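You operate a simulated robot arm through the tools that you are given. There is no shell and no other tool. Be economical: measure what you need, move in short steps, check, and stop when the job is done.

Carry out the task below with a simulated two-armed robot. There is one attempt and no reset: what you move stays moved.

TASK
Wipe the coffee stain off the green tray, then stand the blue jar on it.
Fine: hold the tray while you wipe with the orange pad; pad in the green drawer, drawer shut. Set down upright: what you pick out. What is to be rubbed or washed off counts as gone when no trace of it is left.
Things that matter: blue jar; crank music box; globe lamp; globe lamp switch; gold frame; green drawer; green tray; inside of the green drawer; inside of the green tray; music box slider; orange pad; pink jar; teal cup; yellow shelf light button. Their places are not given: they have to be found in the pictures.

Only the result counts: the job must be done as asked and must still hold three seconds after the hand-in. Knocking over, shifting, dropping, spilling or breaking anything else fails it.

THE ROBOT
Two 7-joint arms with two-finger parallel grippers on one trunk that stands fixed in place. Base frame: the origin is at the foot of the trunk, x ahead of it, y to its left, z up; the work surface is at about z = 820. Lengths are in mm, angles in degrees, forces in N, time in s.
The left shoulder is at [70, 163, 1245], the right one opposite. With the tool pointing down near the work surface each hand reaches from about 360 to 860 mm from the base axis, measured 20 degrees to its own side. Payload 3.43 kg a hand.
The tool frame of a hand sits at the grasp point between the pads (the TCP): z along the fingers, y along the line on which they close. The tips reach 34 mm beyond it. The gripper opens to 128 mm. The fingers are 24 mm wide and 12 mm thick; the gripper's body (48 by 130 mm) begins 96 mm behind the TCP.
Orientation is told as [roll, pitch, yaw] about the base's x, y, z axes, in that order, counted from this pose: with the fingers straight down and closing along the base's y, the tool's x points along the base's -x, its y along +y and its z along -z.

THE INTERFACE
- The arms move only by the tool apply_moves. It takes "left_increments", "right_increments" or both (then of equal length, played together; a hand with none holds still); each is a list that holds one entry, the list of rows, each a list of 7 numbers: the shift along the base's x, y, z in mm, then the turn, a rotation vector about the base's x, y, z in degrees, then the closure, from 0 (fully open) to 1 (shut). In form: [[[x, y, z, wx, wy, wz, gripper], ...]]. A call has 1 to 20 rows; each row shifts and turns the commanded pose from where the row before left it. A row lasts 0.2 s, in which the tool goes at most 50 mm and 8.6 degrees; a call with a longer step from one row to the next is refused whole, and so is a gripper value outside its range. Where a pose cannot be reached the arm comes as near as it can. A force on the tool above 90 N (or 10 N above the force at the start of the call, whichever is more), or a blocked arm, ends the call early, and 0.2 s more pass. Each finger travels about 153 mm/s and halts on what it meets, pressing with about 22 N; the grip force reading is that of the motor and also rises with nothing between the fingers. The clock runs only during rows and for 0.2 s after the last one: add rows that do not move to give the fingers time. The reply holds the time, the measured pose of the TCP, the force on the tool along the base axes, the opening and the grip force, in the units named above and with some noise, with the torque about the TCP (base axes, N m) and any sound that the robot's microphone picked up, and new pictures: "pictures" is both (left out), scene, wrist or none (wrist: the cameras of the hands that moved).
- Cameras (640 x 400 px; columns grow to the right, rows downward): "scene" is now at [128.8, -19.1, 1454.3]; the picture's right is [-0.22, -0.97, 0.00], its down [-0.72, 0.16, -0.68] and it looks along [0.66, -0.15, -0.73] (base axes); focal length 325 px, centre (320, 200). "left" rides on the left gripper at [76, 11, -160] in its tool frame; the picture's right is [-0.15, 0.99, 0.00], its down [-0.88, -0.13, -0.46] and it looks along [-0.45, -0.07, 0.89] (tool axes); focal length 234 px, centre (320, 200). "right" rides on the right gripper at [76, -11, -160] in its tool frame; the picture's right is [0.15, 0.99, 0.00], its down [-0.88, 0.13, -0.46] and it looks along [-0.45, 0.07, 0.89] (tool axes); focal length 234 px, centre (320, 200).
- slide_trunk(by): slides the trunk up (or, below 0, down) by that many mm; the arms and the scene camera ride with it, the base frame stays. It gives what a move gives, with no picture.
- head_to(pan, tilt): turns the head with the scene camera to pan (to the left, within 86 degrees either way) and tilt (down, from -29 to 69), counted from straight ahead of the robot. It gives what a move gives, and a new picture of the scene camera.
- probe_pixels(camera, pixels): there is no depth. For up to 12 entries [column, row, z] of the newest picture of that camera ("zoom" is the newest enlarged one), the place [x, y] in the base frame at which the ray of that pixel passes the height z, good to about 3 mm. It takes no simulated time.
- close_up(camera, box): a new picture of the part [left, top, right, bottom] of that camera's present view, enlarged. It takes no simulated time.
- sign_off(): hands the job in; it is judged then, once.

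Keep the steps short. Do not move on a guess: measure, check each grasp and each placing, and mend mistakes. In all there are 80 turns and 200 pictures (those below and enlarged ones count). Leave the grippers open and the arms clear of the work at the hand-in unless told otherwise, and finish with a single line.

The tools are called as a command line: name --argument value ..., lists and objects as JSON in quotes. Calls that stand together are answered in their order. apply_moves: Moves the arms, as the interface text tells. Its arguments: {"type":"object","properties":{"left_increments":{"type":"array"},"right_increments":{"type":"array"},"pictures":{"type":"string","enum":["both","scene","wrist","none"]}},"required":[]} The other tools are called the same way: slide_trunk (by) slides the trunk up or down; head_to (pan, tilt) turns the head that bears the scene camera; probe_pixels (camera, pixels) gives the place at which the rays of pixels pass given heights; close_up (camera, box) takes an enlarged picture of a part of a camera's view; sign_off () hands the job in.

At the start:

```text
clock: 0.0
left_tcp_pos: [687.8, 128.1, 1056.1]
left_orientation: [-0.1, 0.1, 0.0]
left_wrist_force: [0.7, 0.1, -0.7]
left_moment: [-0.02, 0.03, 0.0]
left_opening: 128.0
left_grasp_force: 0.1
right_tcp_pos: [626.0, -359.0, 1043.5]
right_orientation: [0.0, -0.1, 0.0]
right_wrist_force: [0.8, -0.2, 1.4]
right_moment: [-0.01, -0.01, 0.01]
right_opening: 127.9
right_grasp_force: 0.0
trunk travel left (down, up): [-725.0, 215.0]
head pan, tilt: [-12.9, 47.3]
```

scene: 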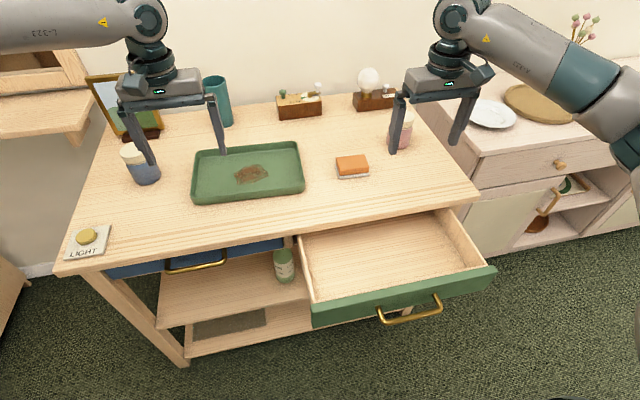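
right: 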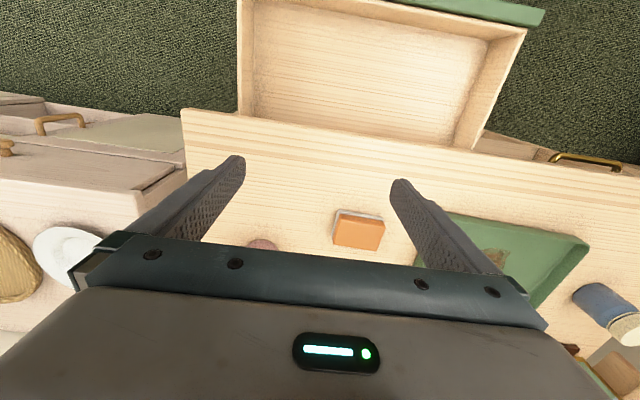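
left: 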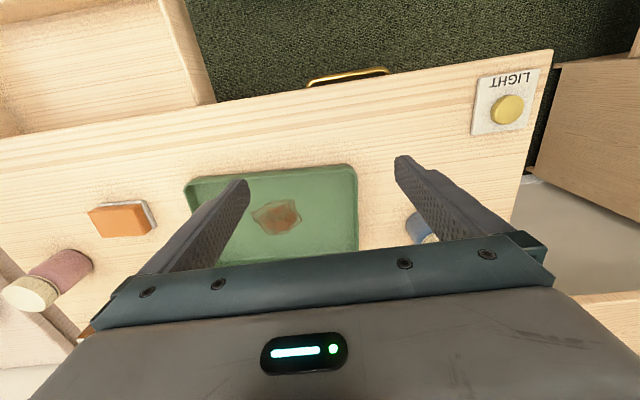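

The tray is around (248,172), the pad around (352,165), the blue jar around (142,165), and the green drawer is open. First I'll measure these and look closer.

probe_pixels --camera "scene" --pixels '[[195, 202, 820], [304, 188, 820], [296, 143, 840], [197, 152, 840], [336, 178, 820], [369, 177, 820], [367, 156, 840], [337, 158, 840], [146, 182, 820], [251, 174, 824], [236, 182, 824], [268, 170, 824]]'

close_up --camera "scene" --box '[90, 110, 310, 248]'

close_up --camera "scene" --box '[290, 60, 500, 330]'

```text
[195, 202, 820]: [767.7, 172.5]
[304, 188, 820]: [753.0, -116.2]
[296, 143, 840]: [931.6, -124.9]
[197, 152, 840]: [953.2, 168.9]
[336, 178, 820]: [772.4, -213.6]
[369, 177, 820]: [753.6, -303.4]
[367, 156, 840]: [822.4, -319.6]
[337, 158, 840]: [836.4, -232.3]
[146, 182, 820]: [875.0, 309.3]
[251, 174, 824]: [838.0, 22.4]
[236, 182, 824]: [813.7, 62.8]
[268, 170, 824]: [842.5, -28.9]
```

```text
2.90 times, centred on (200, 179) of scene
```

zoom: 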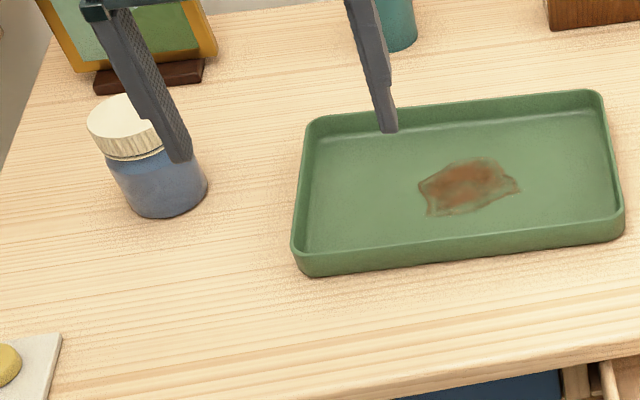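

```text
1.48 times, centred on (395, 195) of scene
```

zoom: 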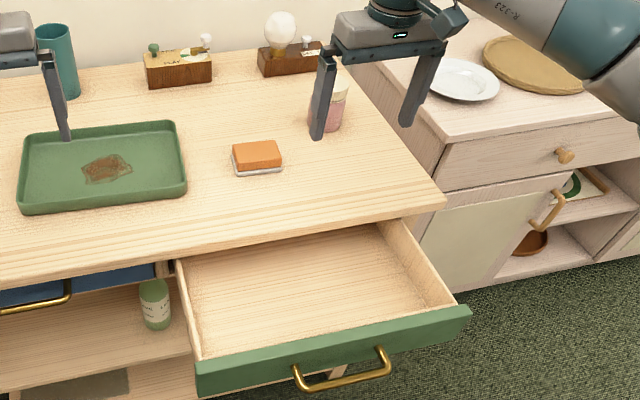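

Next I'll zoom in on the pad, which may be sitting on something, and on the drawer, and probe a few drawer pixels.

close_up --camera "right" --box '[310, 195, 410, 258]'

close_up --camera "scene" --box '[322, 140, 386, 180]'

probe_pixels --camera "scene" --pixels '[[55, 268, 820], [480, 190, 820], [299, 237, 790], [312, 306, 790], [496, 270, 790], [487, 264, 790], [377, 308, 760], [442, 295, 760], [410, 320, 745], [303, 261, 720], [320, 300, 720], [460, 262, 720]]'

probe_pixels --camera "right" --pixels '[[334, 240, 825], [337, 208, 825], [383, 218, 825], [378, 250, 845], [334, 243, 845], [445, 213, 850], [590, 242, 850], [183, 110, 820]]'

```text
6.35 times, centred on (360, 226) of right
```

zoom: 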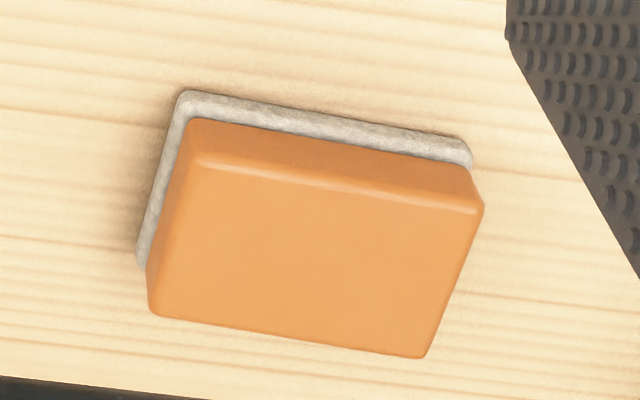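

```text
10.00 times, centred on (354, 160) of scene
```

zoom: 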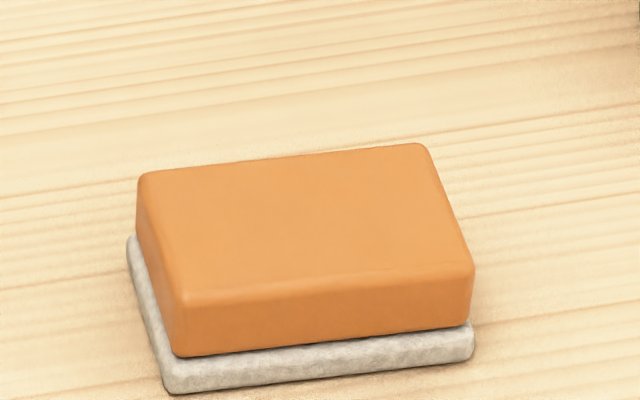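

```text
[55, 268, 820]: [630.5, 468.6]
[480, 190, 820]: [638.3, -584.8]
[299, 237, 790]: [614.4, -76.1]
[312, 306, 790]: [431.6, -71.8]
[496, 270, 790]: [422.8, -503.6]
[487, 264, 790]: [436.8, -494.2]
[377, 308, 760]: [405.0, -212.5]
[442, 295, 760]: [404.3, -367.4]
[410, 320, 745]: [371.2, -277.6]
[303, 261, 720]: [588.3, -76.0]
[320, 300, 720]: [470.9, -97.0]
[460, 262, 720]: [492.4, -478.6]
```

```text
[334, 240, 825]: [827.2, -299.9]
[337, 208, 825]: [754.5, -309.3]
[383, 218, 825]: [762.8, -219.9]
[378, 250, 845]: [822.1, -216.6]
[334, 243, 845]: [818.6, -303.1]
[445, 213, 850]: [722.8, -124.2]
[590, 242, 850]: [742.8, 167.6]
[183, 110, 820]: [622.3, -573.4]
```

The pad is an orange block on grey felt, about 88×62 mm, centred near (790,-265) and yawed about -8°. Next I'll locate the jars and the tray rim more precisely.

probe_pixels --camera "scene" --pixels '[[392, 150, 820], [412, 146, 820], [400, 112, 900], [128, 145, 890], [150, 145, 890], [146, 184, 820], [193, 190, 850], [303, 176, 850], [193, 202, 820], [217, 127, 820], [104, 90, 900], [304, 188, 820]]'

probe_pixels --camera "left" --pixels '[[52, 250, 880], [92, 265, 820], [184, 184, 850], [355, 165, 850], [357, 168, 850], [192, 208, 824], [252, 216, 824], [300, 216, 824], [274, 234, 824], [412, 215, 820], [430, 240, 890], [270, 200, 824]]'

close_up --camera "left" --box '[170, 150, 370, 275]'

```text
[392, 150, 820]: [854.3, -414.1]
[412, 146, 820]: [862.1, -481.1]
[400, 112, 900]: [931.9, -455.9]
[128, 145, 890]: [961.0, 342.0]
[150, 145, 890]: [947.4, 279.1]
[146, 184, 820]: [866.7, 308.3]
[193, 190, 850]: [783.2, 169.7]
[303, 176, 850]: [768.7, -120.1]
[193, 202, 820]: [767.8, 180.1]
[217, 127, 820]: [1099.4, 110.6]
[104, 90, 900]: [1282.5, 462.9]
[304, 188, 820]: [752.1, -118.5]
```

```text
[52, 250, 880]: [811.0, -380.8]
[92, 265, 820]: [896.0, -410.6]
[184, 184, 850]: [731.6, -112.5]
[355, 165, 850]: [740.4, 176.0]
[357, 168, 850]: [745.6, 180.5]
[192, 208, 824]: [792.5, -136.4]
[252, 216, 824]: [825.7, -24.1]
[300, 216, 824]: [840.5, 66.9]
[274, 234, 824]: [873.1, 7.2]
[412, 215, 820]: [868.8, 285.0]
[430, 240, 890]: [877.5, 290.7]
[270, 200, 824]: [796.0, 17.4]
```

```text
3.20 times, centred on (270, 212) of left
```

zoom: 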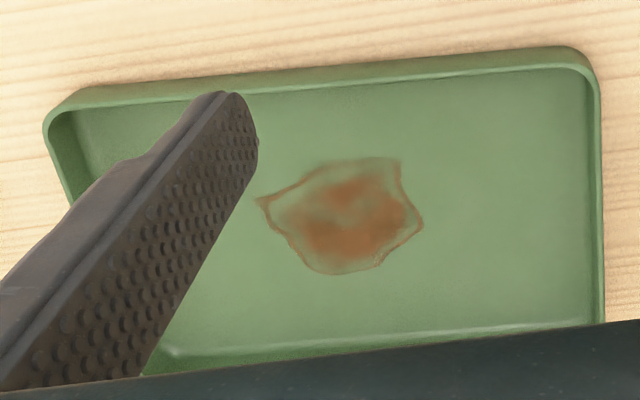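

The jars are clear of the pad. I'll move the right hand above the pad at z≈930, tilting the fingers 20° forward for reach and yawing -8°.

apply_moves --right_increments '[[[31, 19, -22, 0, -5, -2, 0], [31, 19, -22, 0, -5, -2, 0], [31, 19, -22, 0, -5, -2, 0], [31, 19, -22, 0, -5, -2, 0], [32, 18, -25, 0, 0, 0, 0], [0, 0, 0, 0, 0, 0, 0]]]'

```text
clock: 1.4
left_tcp_pos: [686.3, 126.9, 1056.7]
left_orientation: [0.0, 0.0, -0.1]
left_wrist_force: [0.6, -0.1, 0.2]
left_moment: [0.03, -0.04, -0.04]
left_opening: 128.0
left_grasp_force: 0.0
right_tcp_pos: [778.0, -266.0, 931.3]
right_orientation: [1.5, -20.0, -8.2]
right_wrist_force: [0.8, 0.2, -0.8]
right_moment: [-0.01, -0.03, -0.02]
right_opening: 127.8
right_grasp_force: 0.1
trunk travel left (down, up): [-725.0, 215.0]
head pan, tilt: [-12.9, 47.3]
```

scene: 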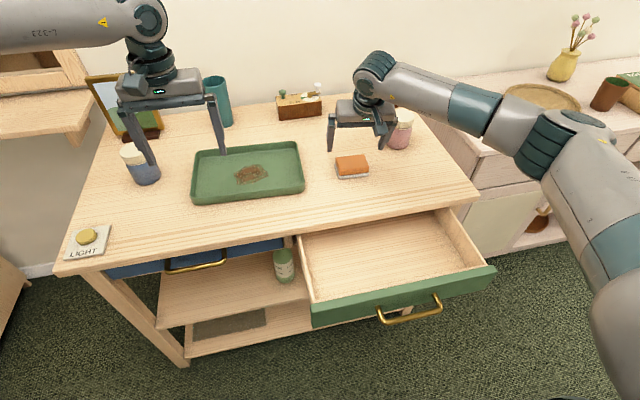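
right: 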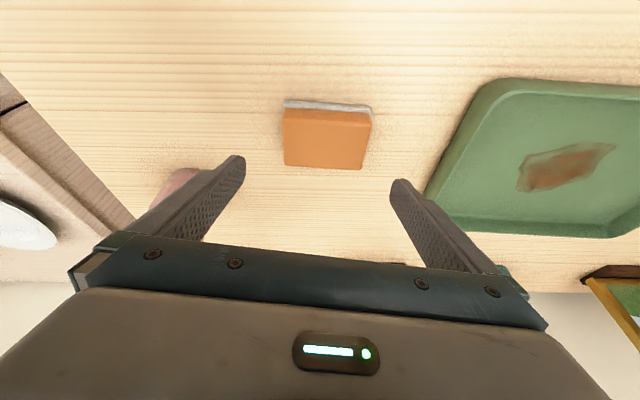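

probe_pixels --camera "right" --pixels '[[284, 107, 820], [371, 114, 820], [284, 110, 848], [372, 120, 848], [284, 165, 848], [362, 170, 848], [240, 158, 860], [398, 182, 860]]'

close_up --camera "right" --box '[260, 85, 400, 173]'

```text
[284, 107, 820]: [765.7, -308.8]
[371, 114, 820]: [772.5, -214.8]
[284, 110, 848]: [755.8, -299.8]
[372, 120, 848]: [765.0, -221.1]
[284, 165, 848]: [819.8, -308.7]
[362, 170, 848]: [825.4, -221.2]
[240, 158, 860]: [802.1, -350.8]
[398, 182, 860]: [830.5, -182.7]
```

```text
4.55 times, centred on (330, 129) of right
```

zoom: 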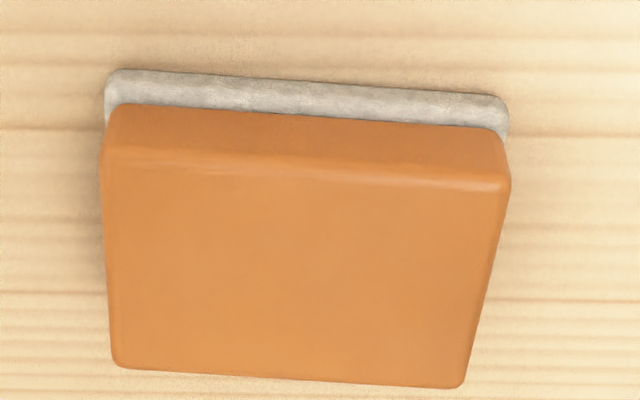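

The pad is centred near (795,-264) with a yaw of about -5.5°. I'll correct the roll and yaw slightly and go down to z≈864.

apply_moves --right_increments '[[[3, 1, -17, -0.8, 0, 1.2, 0], [3, 1, -17, -0.8, 0, 1.2, 0], [3, 0, -17, 0, 0, 0, 0], [0, 0, -15, 0, 0, 0, 0], [0, 0, 0, 0, 0, 0, 0]]]' --pictures "wrist"

close_up --camera "scene" --box '[300, 90, 420, 190]'

```text
clock: 2.6
left_tcp_pos: [686.5, 128.9, 1056.6]
left_orientation: [0.0, 0.0, 0.0]
left_wrist_force: [0.2, -0.5, 0.3]
left_moment: [0.03, 0.0, -0.03]
left_opening: 128.2
left_grasp_force: 0.0
right_tcp_pos: [789.5, -262.1, 864.4]
right_orientation: [-0.2, -20.0, -5.3]
right_wrist_force: [-0.7, 0.0, 0.1]
right_moment: [0.0, -0.01, 0.02]
right_opening: 128.0
right_grasp_force: 0.0
trunk travel left (down, up): [-725.0, 215.0]
head pan, tilt: [-12.9, 47.3]
```

right: 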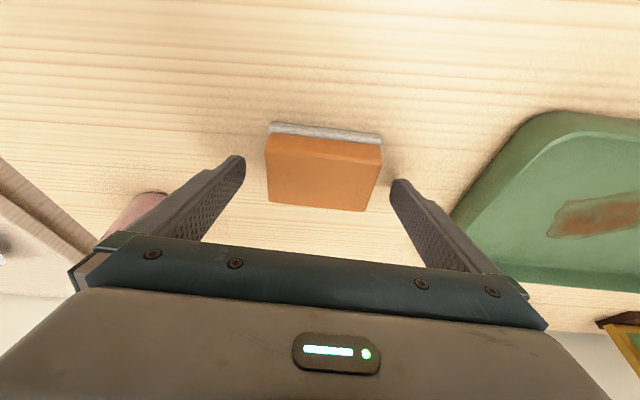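

```text
4.00 times, centred on (360, 140) of scene
```

zoom: 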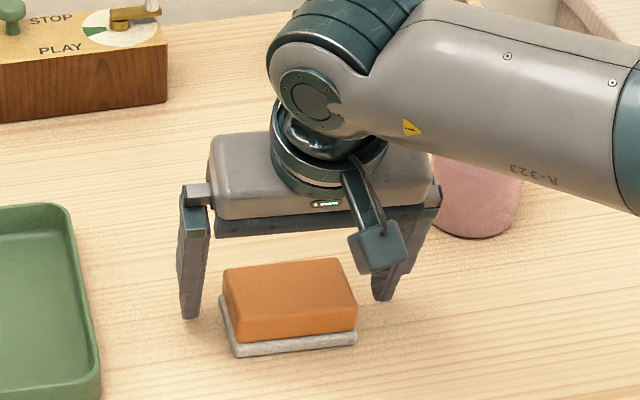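

probe_pixels --camera "right" --pixels '[[270, 130, 820], [382, 142, 820], [266, 140, 848], [382, 150, 848], [268, 203, 848], [366, 211, 848], [240, 158, 832], [398, 182, 832]]'

```text
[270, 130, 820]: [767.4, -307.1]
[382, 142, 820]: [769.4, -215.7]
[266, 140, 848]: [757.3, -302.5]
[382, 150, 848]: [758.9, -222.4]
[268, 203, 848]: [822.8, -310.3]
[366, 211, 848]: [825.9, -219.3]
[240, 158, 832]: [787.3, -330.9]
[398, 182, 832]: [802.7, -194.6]
```

The fingers straddle the pad at mid-length, so I'll close them.

apply_moves --right_increments '[[[0, -1, 0, 0, 0, 1, 0.2], [0, 0, 0, 0, 0, 0, 0.6], [0, 0, 0, 0, 0, 0, 1], [0, 0, 0, 0, 0, 0, 1]]]' --pictures "wrist"

```text
clock: 3.6
left_tcp_pos: [687.1, 128.3, 1055.0]
left_orientation: [0.0, 0.0, -0.1]
left_wrist_force: [0.2, 0.1, 0.0]
left_moment: [-0.02, 0.0, 0.0]
left_opening: 127.8
left_grasp_force: 0.1
right_tcp_pos: [789.2, -264.3, 866.6]
right_orientation: [-0.2, -20.2, -4.2]
right_wrist_force: [0.6, -0.5, -0.5]
right_moment: [-0.01, -0.01, 0.01]
right_opening: 89.1
right_grasp_force: 21.9
trunk travel left (down, up): [-725.0, 215.0]
head pan, tilt: [-12.9, 47.3]
```

right: 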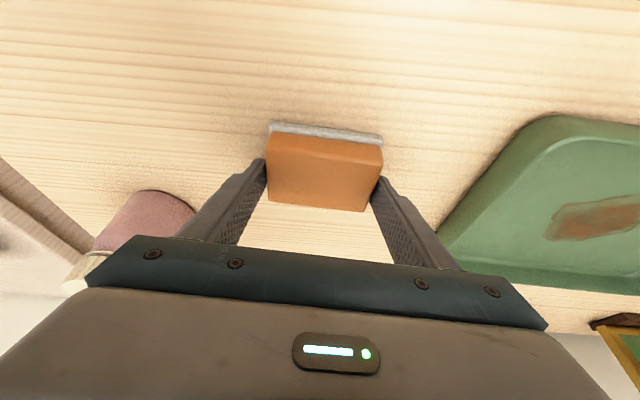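

Gripped at 89 mm. I'll lift the pad with the right hand while turning the left hand -93° at height, so it can pinch the tray's front rim near the left corner.

apply_moves --left_increments '[[[7, 1, -5, 0, 0, -8.45, 0], [7, 1, -5, 0, 0, -8.45, 0], [7, 1, -5, 0, 0, -8.45, 0], [7, 1, -5, 0, 0, -8.45, 0], [7, 1, -5, 0, 0, -8.45, 0], [7, 1, -5, 0, 0, -8.45, 0], [7, 1, -5, 0, 0, -8.45, 0], [7, 1, -5, 0, 0, -8.45, 0], [7, 1, -5, 0, 0, -8.45, 0.3], [7, 1, -5, 0, 0, -8.45, 0.5], [5, 1, -5, 0, 0, -8.5, 0.5], [0, 0, 0, 0, 0, 0, 0.5]]]' --right_increments '[[[0, 0, 10, 0, 0, 0, 1], [0, 0, 15, 0, 0, 0, 1], [0, 0, 20, 0, 0, 0, 1], [0, 0, 25, 0, 0, 0, 1], [0, 0, 0, 0, 0, 0, 1], [0, 0, 0, 0, 0, 0, 1], [0, 0, 0, 0, 0, 0, 1], [0, 0, 0, 0, 0, 0, 1], [0, 0, 0, 0, 0, 0, 1], [0, 0, 0, 0, 0, 0, 1], [0, 0, 0, 0, 0, 0, 1], [0, 0, 0, 0, 0, 0, 1]]]'

```text
clock: 6.2
left_tcp_pos: [722.1, 132.9, 1030.8]
left_orientation: [0.0, 0.0, -42.3]
left_wrist_force: [0.8, -1.4, -0.1]
left_moment: [-0.03, -0.01, 0.01]
left_opening: 63.6
left_grasp_force: 0.1
left hand out of reach, approached as far as the arm can: row 6, 7, 8, 9, 10, 11
right_tcp_pos: [789.2, -265.0, 935.4]
right_orientation: [-0.2, -20.1, -4.3]
right_wrist_force: [-0.2, -0.6, -0.6]
right_moment: [0.02, 0.01, -0.03]
right_opening: 0.0
right_grasp_force: 22.1
trunk travel left (down, up): [-725.0, 215.0]
head pan, tilt: [-12.9, 47.3]
```

scene: 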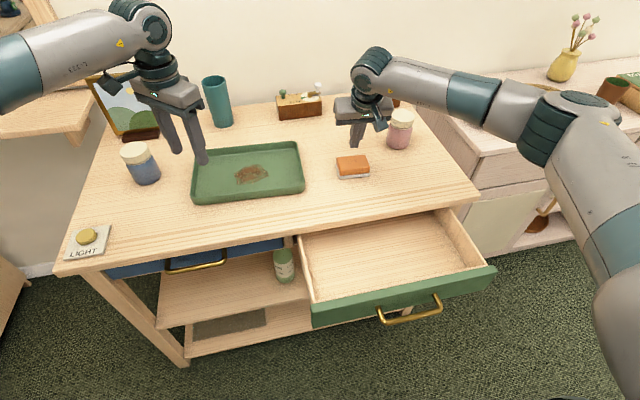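
right: 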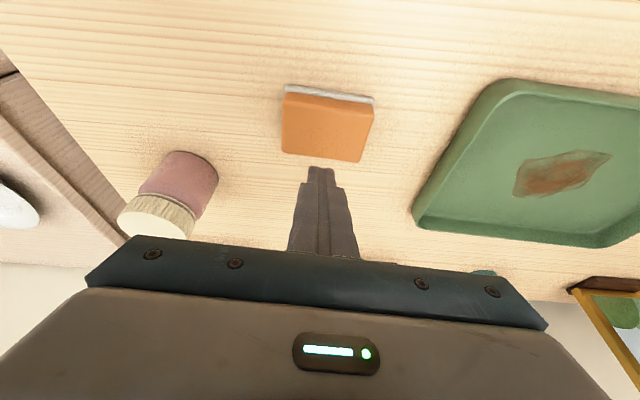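
left: 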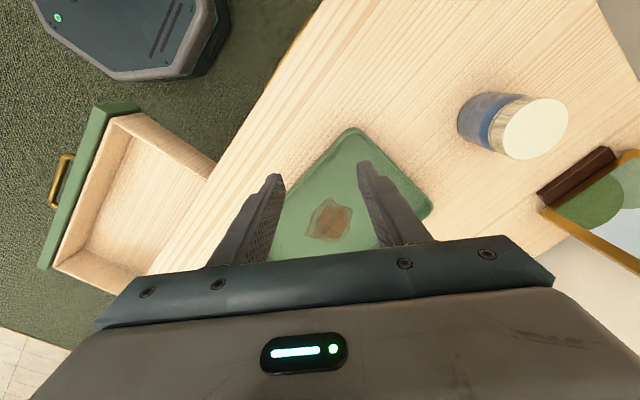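

The pad slipped and is still on the table: its sides taper, so only the lower corners of the fingertips touched it. The left arm also can't reach yaw -93. New plan: the left hand pinches the tray's left rim at yaw about -3, and the right hand regrasps the pad lower. First I'll test the right hand's reach over the stain in the air while turning the left hand back.

apply_moves --left_increments '[[[3, 8, -4, 0, 0, 7.8, 0.5], [3, 8, -4, 0, 0, 7.8, 0.5], [3, 8, -4, 0, 0, 7.8, 0.5], [3, 8, -4, 0, 0, 7.8, 0.5], [3, 8, -4, 0, 0, 7.8, 0.5], [0, 8, -4, 0, 0, 0, 0.5], [0, 8, -4, 0, 0, 0, 0.5], [0, 0, 0, 0, 0, 0, 0.5]]]' --right_increments '[[[8, 40, 0, 0, 0, 0, 0.3], [8, 45, 0, 0, 0, 0, 0.3], [8, 45, 0, 0, 0, 0, 0.3], [8, 45, 0, 0, 0, 0, 0.3], [9, 45, 0, 0, 0, 0, 0.3], [9, 45, 0, 0, 0, 0, 0.3], [9, 45, -10, 0, 0, 0, 0.3], [0, 0, -20, 0, 0, 0, 0.3]]]'

```text
clock: 8.0
left_tcp_pos: [738.7, 186.8, 1003.8]
left_orientation: [0.1, 0.0, -3.2]
left_wrist_force: [0.7, 0.1, 0.0]
left_moment: [-0.02, 0.02, 0.01]
left_opening: 64.1
left_grasp_force: 0.0
right_tcp_pos: [850.4, 44.8, 906.8]
right_orientation: [-0.2, -20.0, -4.4]
right_wrist_force: [0.4, -1.0, 0.7]
right_moment: [0.02, 0.05, 0.03]
right_opening: 89.6
right_grasp_force: 0.1
trunk travel left (down, up): [-725.0, 215.0]
head pan, tilt: [-12.9, 47.3]
```

scene: 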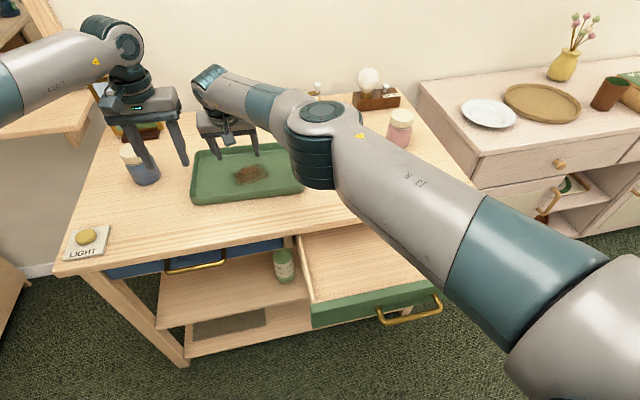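
right: 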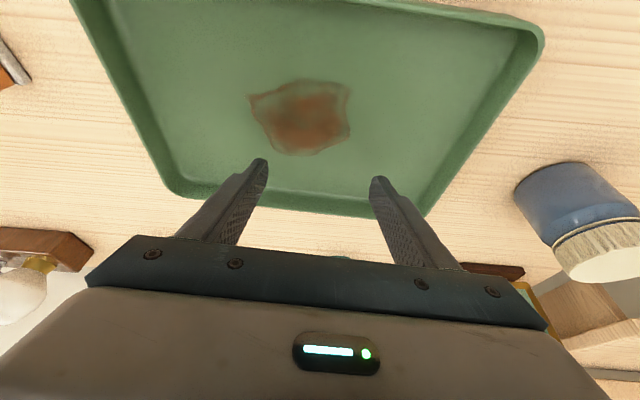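
left: 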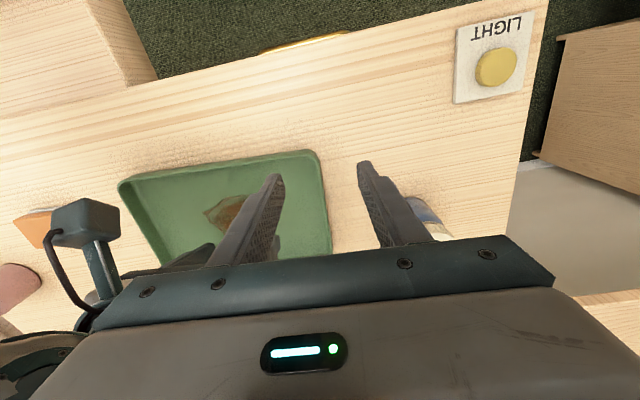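

The reach is fine at 20° tilt. I'll measure the stain and tray from this good view, and also test a smaller tilt of 8°, which would give more finger contact on the pad.

probe_pixels --camera "right" --pixels '[[250, 97, 824], [349, 92, 824], [300, 155, 824], [300, 80, 824], [352, 125, 824], [262, 130, 824], [425, 215, 850], [543, 40, 850], [165, 190, 850], [535, 25, 820], [180, 180, 824], [415, 198, 824]]'

apply_moves --right_increments '[[[0, 0, 0, 0, 6, 0, 0.3], [0, 0, 0, 0, 6, 0, 0.3], [0, 0, 0, 0, 0, 0, 0.3]]]' --pictures "none"

close_up --camera "scene" --box '[170, 100, 330, 220]'

```text
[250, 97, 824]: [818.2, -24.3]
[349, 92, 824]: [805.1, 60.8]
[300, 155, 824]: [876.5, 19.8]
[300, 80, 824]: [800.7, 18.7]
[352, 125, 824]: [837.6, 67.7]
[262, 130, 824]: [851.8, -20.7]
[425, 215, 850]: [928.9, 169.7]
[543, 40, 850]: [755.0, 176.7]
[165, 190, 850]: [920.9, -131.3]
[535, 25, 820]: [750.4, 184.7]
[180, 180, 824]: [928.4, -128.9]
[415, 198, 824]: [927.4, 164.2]
```

```text
clock: 8.8
left_tcp_pos: [738.0, 190.1, 1002.7]
left_orientation: [-0.1, 0.0, -3.0]
left_wrist_force: [0.9, 0.2, 1.0]
left_moment: [-0.02, 0.0, -0.01]
left_opening: 64.0
left_grasp_force: 0.0
right_tcp_pos: [822.3, 38.0, 941.6]
right_orientation: [-1.0, -11.1, -4.2]
right_wrist_force: [0.0, -0.1, -0.5]
right_moment: [-0.01, 0.01, 0.02]
right_opening: 89.5
right_grasp_force: 0.2
right hand out of reach, approached as far as the arm can: row 1, 2
trunk travel left (down, up): [-725.0, 215.0]
head pan, tilt: [-12.9, 47.3]
```

```text
3.33 times, centred on (250, 160) of scene
```

zoom: 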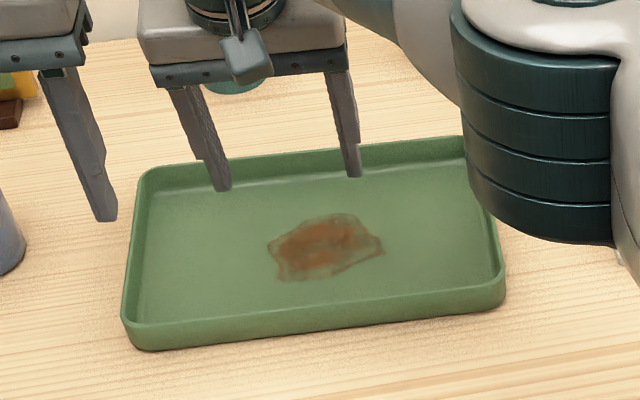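

Without the 20° tilt the stain is out of reach, so the tilt stays. I'll go back above the pad at 20° and regrasp lower.

apply_moves --right_increments '[[[0, -40, 5, 0, -5, 0, 0], [-5, -45, 5, 0, -5, 0, 0], [-8, -45, 0, 0, 0, 0, 0], [-8, -45, 0, 0, 0, 0, 0], [-8, -45, 0, 0, 0, 0, 0], [-8, -45, 0, 0, 0, 0, 0], [-8, -40, 0, 0, 0, 0, 0], [0, 0, 0, 0, 0, 0, 0]]]'

```text
clock: 10.6
left_tcp_pos: [738.3, 189.8, 1004.1]
left_orientation: [0.1, 0.0, -3.1]
left_wrist_force: [-0.4, -0.1, -0.6]
left_moment: [-0.02, 0.01, 0.0]
left_opening: 63.9
left_grasp_force: 0.1
right_tcp_pos: [780.0, -267.5, 952.0]
right_orientation: [-0.2, -21.1, -4.3]
right_wrist_force: [0.2, -0.3, -0.4]
right_moment: [-0.04, 0.03, -0.02]
right_opening: 128.2
right_grasp_force: 0.1
trunk travel left (down, up): [-725.0, 215.0]
head pan, tilt: [-12.9, 47.3]
```

scene: 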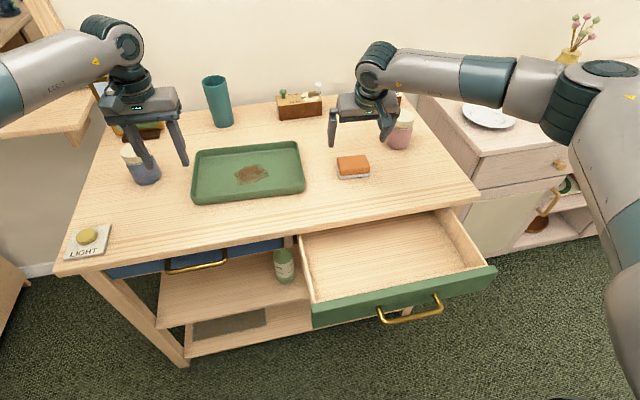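
right: 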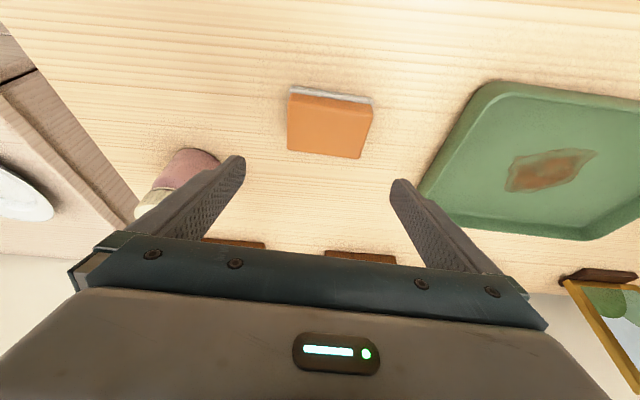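

probe_pixels --camera "right" --pixels '[[290, 92, 820], [372, 103, 820], [288, 152, 848], [361, 158, 848]]'

apply_moves --right_increments '[[[3, 1, -25, 0, 1, 0, 0], [3, 1, -25, 0, 0, 0, 0], [3, 1, -20, 0, 0, 0, 0], [0, 0, -15, 0, 0, 0, 0], [0, 0, -4, 0, 0, 0, 0], [0, 0, 0, 0, 0, 0, 0]]]' --pictures "wrist"

close_up --camera "scene" --box '[310, 120, 410, 190]'

```text
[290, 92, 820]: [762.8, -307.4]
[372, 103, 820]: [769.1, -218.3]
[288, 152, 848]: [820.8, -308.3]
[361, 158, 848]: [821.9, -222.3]
```

```text
clock: 12.0
left_tcp_pos: [737.1, 188.4, 1003.3]
left_orientation: [0.0, -0.1, -3.2]
left_wrist_force: [0.3, -0.5, 0.4]
left_moment: [0.0, 0.0, 0.02]
left_opening: 64.1
left_grasp_force: 0.0
right_tcp_pos: [786.9, -265.7, 861.9]
right_orientation: [-0.1, -20.1, -4.2]
right_wrist_force: [-0.7, 0.4, 0.6]
right_moment: [-0.01, 0.02, 0.04]
right_opening: 128.0
right_grasp_force: 0.1
trunk travel left (down, up): [-725.0, 215.0]
head pan, tilt: [-12.9, 47.3]
```

right: 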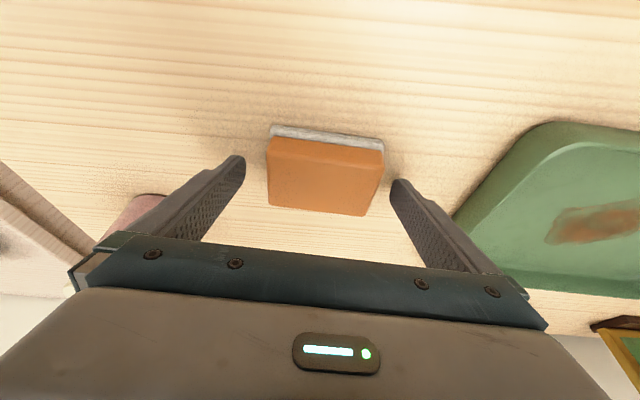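

```text
5.71 times, centred on (360, 155) of scene
```

zoom: 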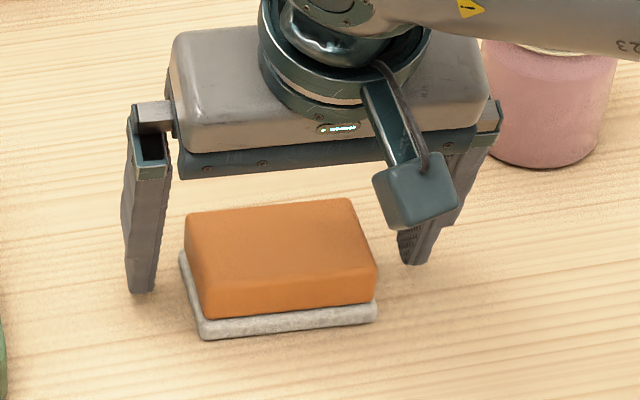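

The height is z≈861. I'll go 3 mm lower, close, and lift slowly by 15 mm as a check.

apply_moves --right_increments '[[[2, 1, -3, 0, 0, 0, 0], [0, 0, 0, 0, 0, 0, 0.6], [0, 0, 0, 0, 0, 0, 1], [0, 0, 0, 0, 0, 0, 1], [0, 0, 0, 0, 0, 0, 1], [0, 0, 3, 0, 0, 0, 1], [0, 0, 4, 0, 0, 0, 1], [0, 0, 4, 0, 0, 0, 1], [0, 0, 4, 0, 0, 0, 1]]]' --pictures "wrist"

close_up --camera "scene" --box '[310, 120, 410, 190]'

```text
clock: 14.0
left_tcp_pos: [738.4, 188.3, 1003.2]
left_orientation: [0.0, 0.0, -3.1]
left_wrist_force: [-0.2, 0.1, -0.3]
left_moment: [0.02, -0.03, 0.01]
left_opening: 64.0
left_grasp_force: 0.0
right_tcp_pos: [789.8, -264.5, 874.2]
right_orientation: [-0.2, -20.1, -4.2]
right_wrist_force: [-0.9, -0.2, -0.2]
right_moment: [-0.01, 0.0, 0.0]
right_opening: 88.9
right_grasp_force: 22.5
trunk travel left (down, up): [-725.0, 215.0]
head pan, tilt: [-12.9, 47.3]
```

right: 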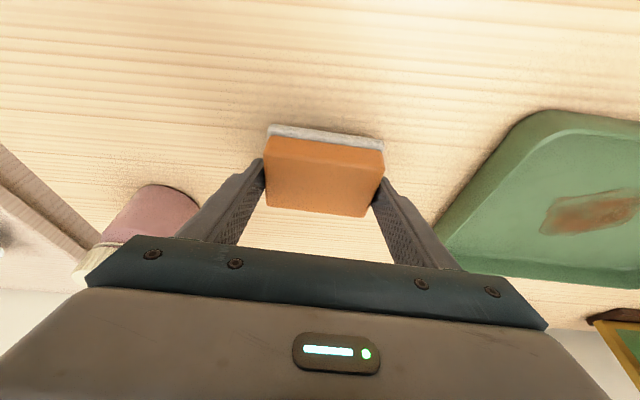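

```text
5.71 times, centred on (360, 155) of scene
```

zoom: 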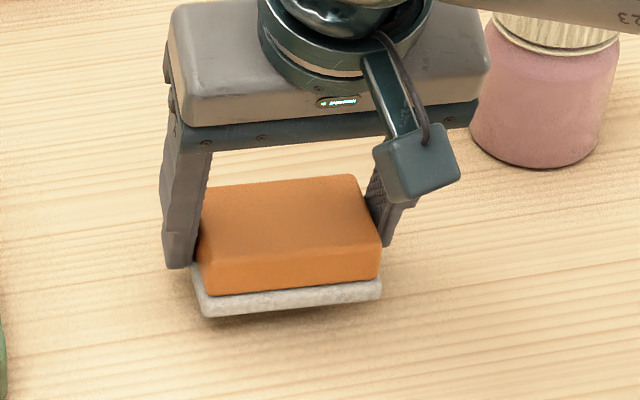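

Lifted at 88.9 mm, with the pad bottom about 39 mm below the TCP. I'll raise it gently to z≈905 while the left hand, rolled -12° and opened to about 30 mm, goes above the tray's left rim at x≈800.

apply_moves --left_increments '[[[10, 0, -5, -4, 0, 0, 0.6], [10, 0, -10, -4, 0, 0, 0.766], [10, -2, -10, -4, 0, 0, 0.766], [10, -2, -15, 0, 0, 0, 0.766], [10, -2, -15, 0, 0, 0, 0.766], [10, -2, -15, 0, 0, 0, 0.766], [2, -2, -3, 0, 0, 0, 0.766], [0, 0, 0, 0, 0, 0, 0.766]]]' --right_increments '[[[0, 0, 4, 0, 0, 0, 1], [0, 0, 5, 0, 0, 0, 1], [0, 0, 6, 0, 0, 0, 1], [0, 0, 6, 0, 0, 0, 1], [0, 0, 5, 0, 0, 0, 1], [0, 0, 4, 0, 0, 0, 1], [0, 0, 2, 0, 0, 0, 1], [0, 0, 0, 0, 0, 0, 1]]]'

close_up --camera "left" --box '[200, 120, 440, 270]'

```text
clock: 15.8
left_tcp_pos: [799.5, 178.5, 931.0]
left_orientation: [-12.0, -0.7, -3.1]
left_wrist_force: [-0.4, -0.2, 1.1]
left_moment: [-0.02, 0.01, -0.03]
left_opening: 30.1
left_grasp_force: 0.1
right_tcp_pos: [788.7, -264.3, 906.4]
right_orientation: [-0.3, -20.1, -4.3]
right_wrist_force: [0.4, 0.9, -0.9]
right_moment: [0.0, 0.0, 0.01]
right_opening: 89.1
right_grasp_force: 22.2
trunk travel left (down, up): [-725.0, 215.0]
head pan, tilt: [-12.9, 47.3]
```

scene: 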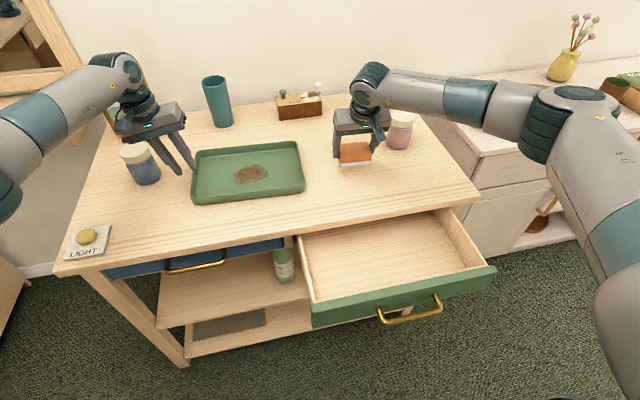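
right: 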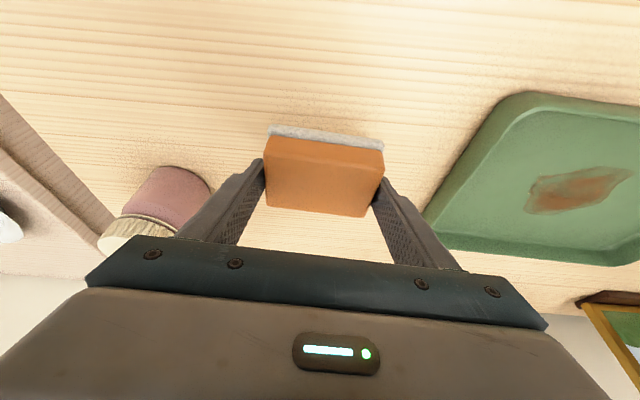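
left: 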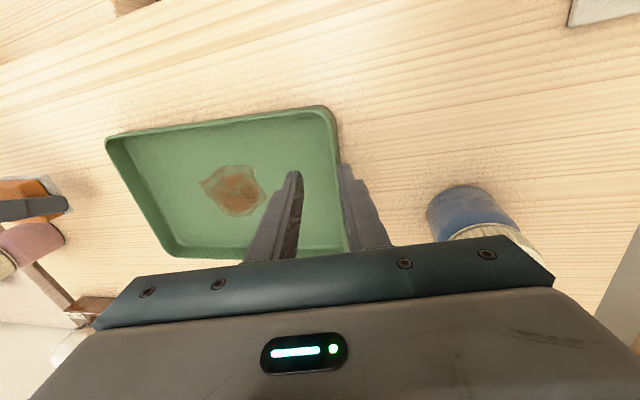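

```text
2.67 times, centred on (320, 195) of left
```

zoom: 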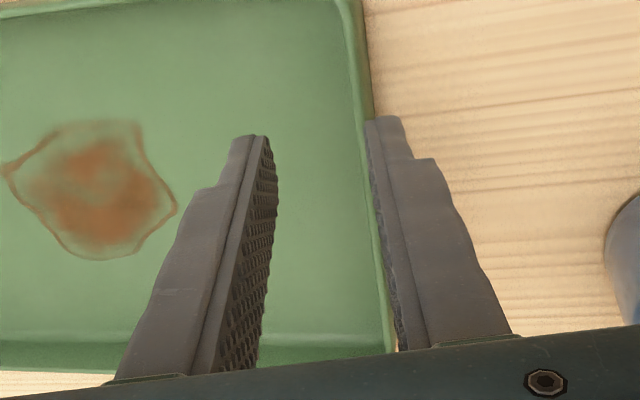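

probe_pixels --camera "zoom" --pixels '[[344, 20, 848], [352, 20, 848], [364, 20, 848], [364, 20, 820], [350, 85, 848], [358, 85, 848], [371, 85, 848], [371, 85, 820], [383, 250, 848], [252, 137, 898], [380, 118, 895]]'

close_up --camera "left" --box '[300, 90, 364, 180]'

```text
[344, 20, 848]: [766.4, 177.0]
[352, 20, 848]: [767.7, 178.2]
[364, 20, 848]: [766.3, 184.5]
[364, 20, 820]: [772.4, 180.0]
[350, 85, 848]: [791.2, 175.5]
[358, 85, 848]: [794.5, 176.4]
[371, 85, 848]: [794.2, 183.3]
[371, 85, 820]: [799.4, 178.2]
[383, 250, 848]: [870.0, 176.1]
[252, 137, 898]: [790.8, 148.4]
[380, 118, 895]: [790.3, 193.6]
```

```text
4.44 times, centred on (332, 135) of left
```

zoom: 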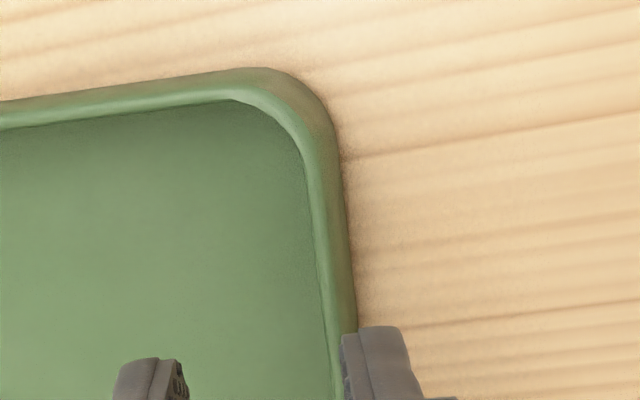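

The rim centre is at y≈176 there. I'll shift +3 in y and lower the left hand to z≈868, fingers still open.

apply_moves --left_increments '[[[0, 3, -15, 0, 0, 0, 0.766], [0, 0, -20, 0, 0, 0, 0.766], [0, 0, -15, 0, 0, 0, 0.766], [0, 0, -13, 0, 0, 0, 0.766], [0, 0, 0, 0, 0, 0, 0.766]]]' --pictures "wrist"

close_up --camera "scene" --box '[140, 110, 260, 210]'

```text
clock: 17.0
left_tcp_pos: [798.6, 181.3, 867.3]
left_orientation: [-12.0, -0.6, -3.1]
left_wrist_force: [0.0, -0.3, -0.6]
left_moment: [-0.03, 0.0, -0.03]
left_opening: 30.1
left_grasp_force: 0.1
right_tcp_pos: [788.1, -265.6, 905.6]
right_orientation: [-0.2, -20.2, -4.3]
right_wrist_force: [0.1, -0.6, -0.7]
right_moment: [0.01, -0.02, 0.01]
right_opening: 89.3
right_grasp_force: 22.2
trunk travel left (down, up): [-725.0, 215.0]
head pan, tilt: [-12.9, 47.3]
```

left: 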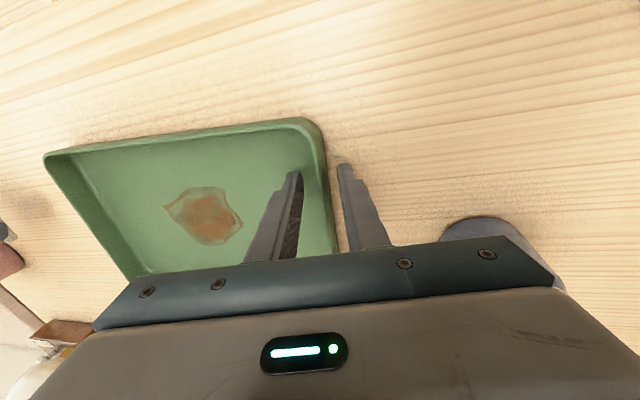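

```text
4.00 times, centred on (200, 160) of scene
```

zoom: 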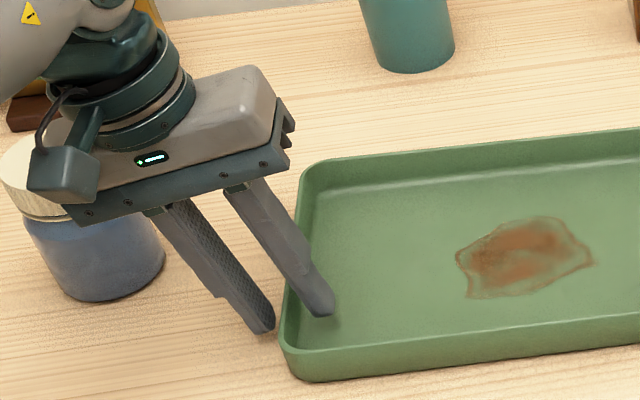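

The fingers straddle the left wall, so I'll close gently.

apply_moves --left_increments '[[[0, 0, 0, 0, 0, 0, 0.82], [0, 0, 0, 0, 0, 0, 0.88], [0, 0, 0, 0, 0, 0, 0.93], [0, 0, 0, 0, 0, 0, 1], [0, 0, 0, 0, 0, 0, 1]]]' --pictures "wrist"

close_up --camera "scene" --box '[140, 110, 260, 210]'

```text
clock: 18.2
left_tcp_pos: [797.7, 180.3, 868.5]
left_orientation: [-12.0, -0.7, -3.1]
left_wrist_force: [-0.8, -0.5, 1.7]
left_moment: [0.26, -0.09, 0.06]
left_opening: 3.5
left_grasp_force: 21.7
right_tcp_pos: [788.0, -265.7, 905.3]
right_orientation: [-0.2, -20.1, -4.3]
right_wrist_force: [0.3, 0.3, 0.0]
right_moment: [0.01, -0.01, -0.01]
right_opening: 89.1
right_grasp_force: 22.3
trunk travel left (down, up): [-725.0, 215.0]
head pan, tilt: [-12.9, 47.3]
```

left: 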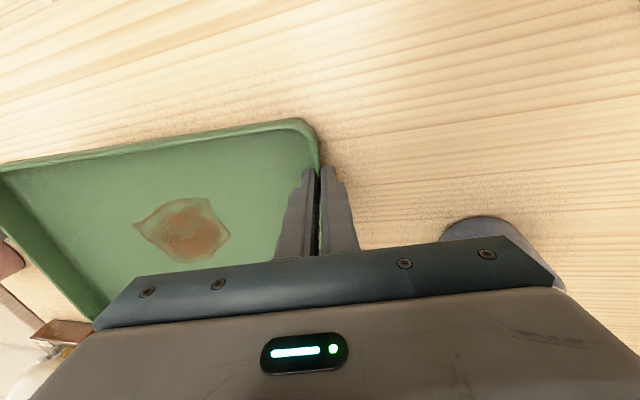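

```text
4.00 times, centred on (200, 160) of scene
```

zoom: 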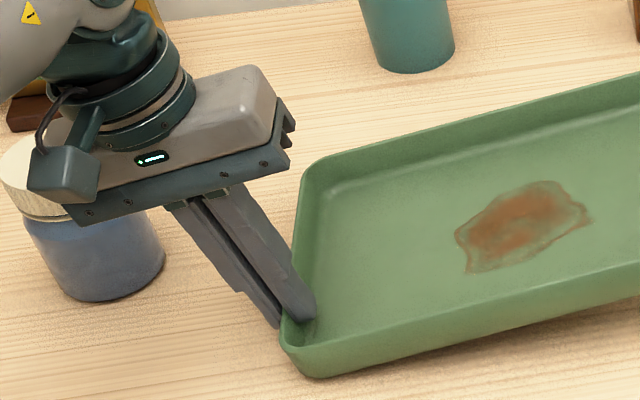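

Pinching with the 12° roll tipped the tray, so its right side lifted. I'll rotate the left hand back to roll 0 about the grip point so the tray lies flat, then check.

apply_moves --left_increments '[[[0, -1.2, 0, 3, 0, 0, 1], [0, -1.2, 0, 3, 0, 0, 1], [0, -1.2, 0, 3, 0, 0, 1], [0, -1.2, 0, 3, 0, 0, 1], [0, 0, 0, 0, 0, 0, 1]]]' --pictures "scene"

close_up --camera "scene" --box '[140, 110, 320, 220]'

```text
clock: 19.4
left_tcp_pos: [798.2, 177.5, 869.0]
left_orientation: [-0.1, 0.1, -3.2]
left_wrist_force: [0.0, -1.9, 2.5]
left_moment: [-0.11, -0.5, -0.24]
left_opening: 3.6
left_grasp_force: 22.1
right_tcp_pos: [788.3, -263.3, 906.0]
right_orientation: [-0.2, -20.1, -4.3]
right_wrist_force: [1.1, -0.6, -0.5]
right_moment: [0.0, 0.01, 0.05]
right_opening: 88.8
right_grasp_force: 21.9
trunk travel left (down, up): [-725.0, 215.0]
head pan, tilt: [-12.9, 47.3]
```

scene: 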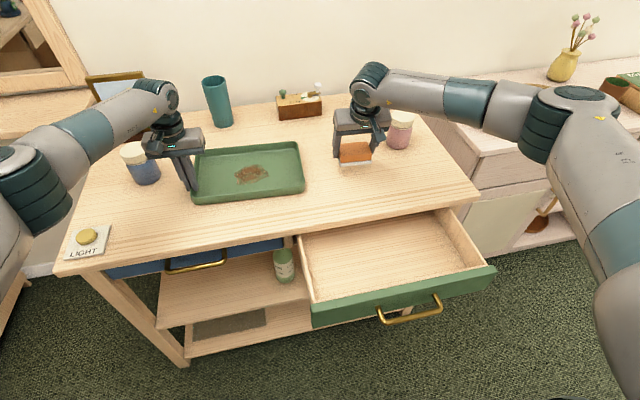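

```text
3.56 times, centred on (230, 165) of scene
```

zoom: 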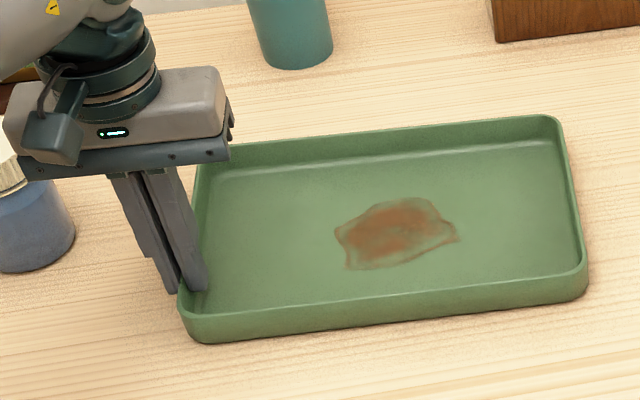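

The tray lies flat and is held (3.6 mm wall, small forces). Next I'll carry the pad slowly over the stain at z≈906.

apply_moves --right_increments '[[[1, 6, 0, 0, 0, 0, 1], [2, 12, 0, 0, 0, 0, 1], [3, 18, 0, 0, 0, 0, 1], [4, 24, 0, 0, 0, 0, 1], [4, 26, 0, 0, 0, 0, 1], [4, 26, 0, 0, 0, 0, 1], [4, 26, 0, 0, 0, 0, 1], [4, 26, 0, 0, 0, 0, 1], [4, 26, 0, 0, 0, 0, 1], [4, 26, 0, 0, 0, 0, 1], [3, 24, 0, 0, 0, 0, 1], [3, 18, 0, 0, 0, 0, 1], [2, 12, -5, 0, 0, 0, 1], [1, 8, -8, 0, 0, 0, 1], [0, 4, -8, 0, 0, 0, 1], [0, 0, 0, 0, 0, 0, 1]]]'

close_up --camera "scene" --box '[140, 100, 320, 220]'

```text
clock: 22.8
left_tcp_pos: [799.9, 176.4, 869.6]
left_orientation: [0.0, 0.0, -3.2]
left_wrist_force: [-1.1, -0.2, 0.8]
left_moment: [-0.02, 0.05, -0.15]
left_opening: 3.6
left_grasp_force: 21.7
right_tcp_pos: [831.0, 18.1, 884.5]
right_orientation: [-0.3, -20.2, -4.3]
right_wrist_force: [-0.5, 0.4, 0.9]
right_moment: [0.01, 0.01, -0.01]
right_opening: 89.0
right_grasp_force: 21.9
trunk travel left (down, up): [-725.0, 215.0]
head pan, tilt: [-12.9, 47.3]
```

scene: 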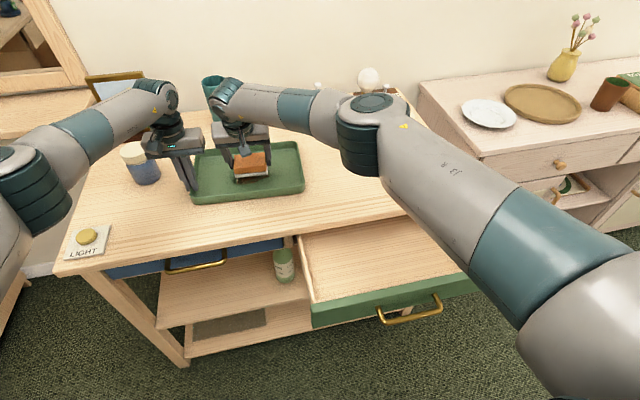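
right: 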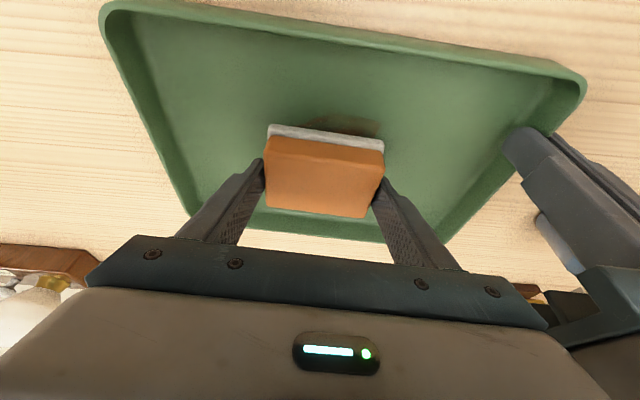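

```text
3.33 times, centred on (230, 160) of scene
```

zoom: 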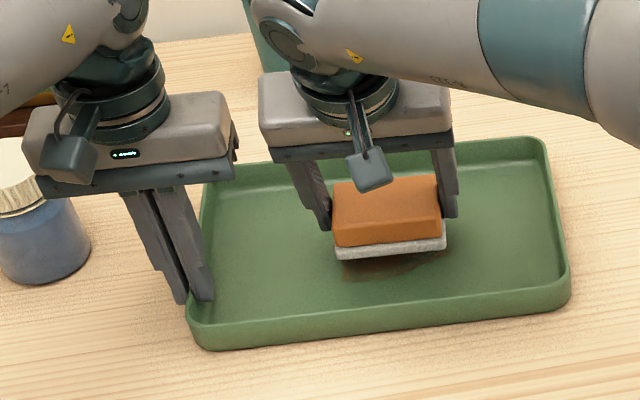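

The pad is over the stain and clear of the left hand. I'll lower it in small steps until the force rises.

apply_moves --right_increments '[[[0, 0, -6, 0, 0, 0, 1], [0, 0, -6, 0, 0, 0, 1], [0, 0, -5, 0, 0, 0, 1], [0, 0, -4, 0, 0, 0, 1], [0, 0, -2, 0, 0, 0, 1], [0, 0, 0, 0, 0, 0, 1]]]' --pictures "none"

```text
clock: 24.2
left_tcp_pos: [799.0, 176.9, 868.8]
left_orientation: [0.0, 0.0, -3.2]
left_wrist_force: [0.3, 0.8, -2.4]
left_moment: [-0.01, 0.0, -0.09]
left_opening: 3.6
left_grasp_force: 22.5
right_tcp_pos: [832.3, 18.3, 862.8]
right_orientation: [-0.2, -20.2, -4.3]
right_wrist_force: [-2.0, -1.3, 4.8]
right_moment: [-0.03, 0.19, 0.04]
right_opening: 89.1
right_grasp_force: 22.3
trunk travel left (down, up): [-725.0, 215.0]
head pan, tilt: [-12.9, 47.3]
```

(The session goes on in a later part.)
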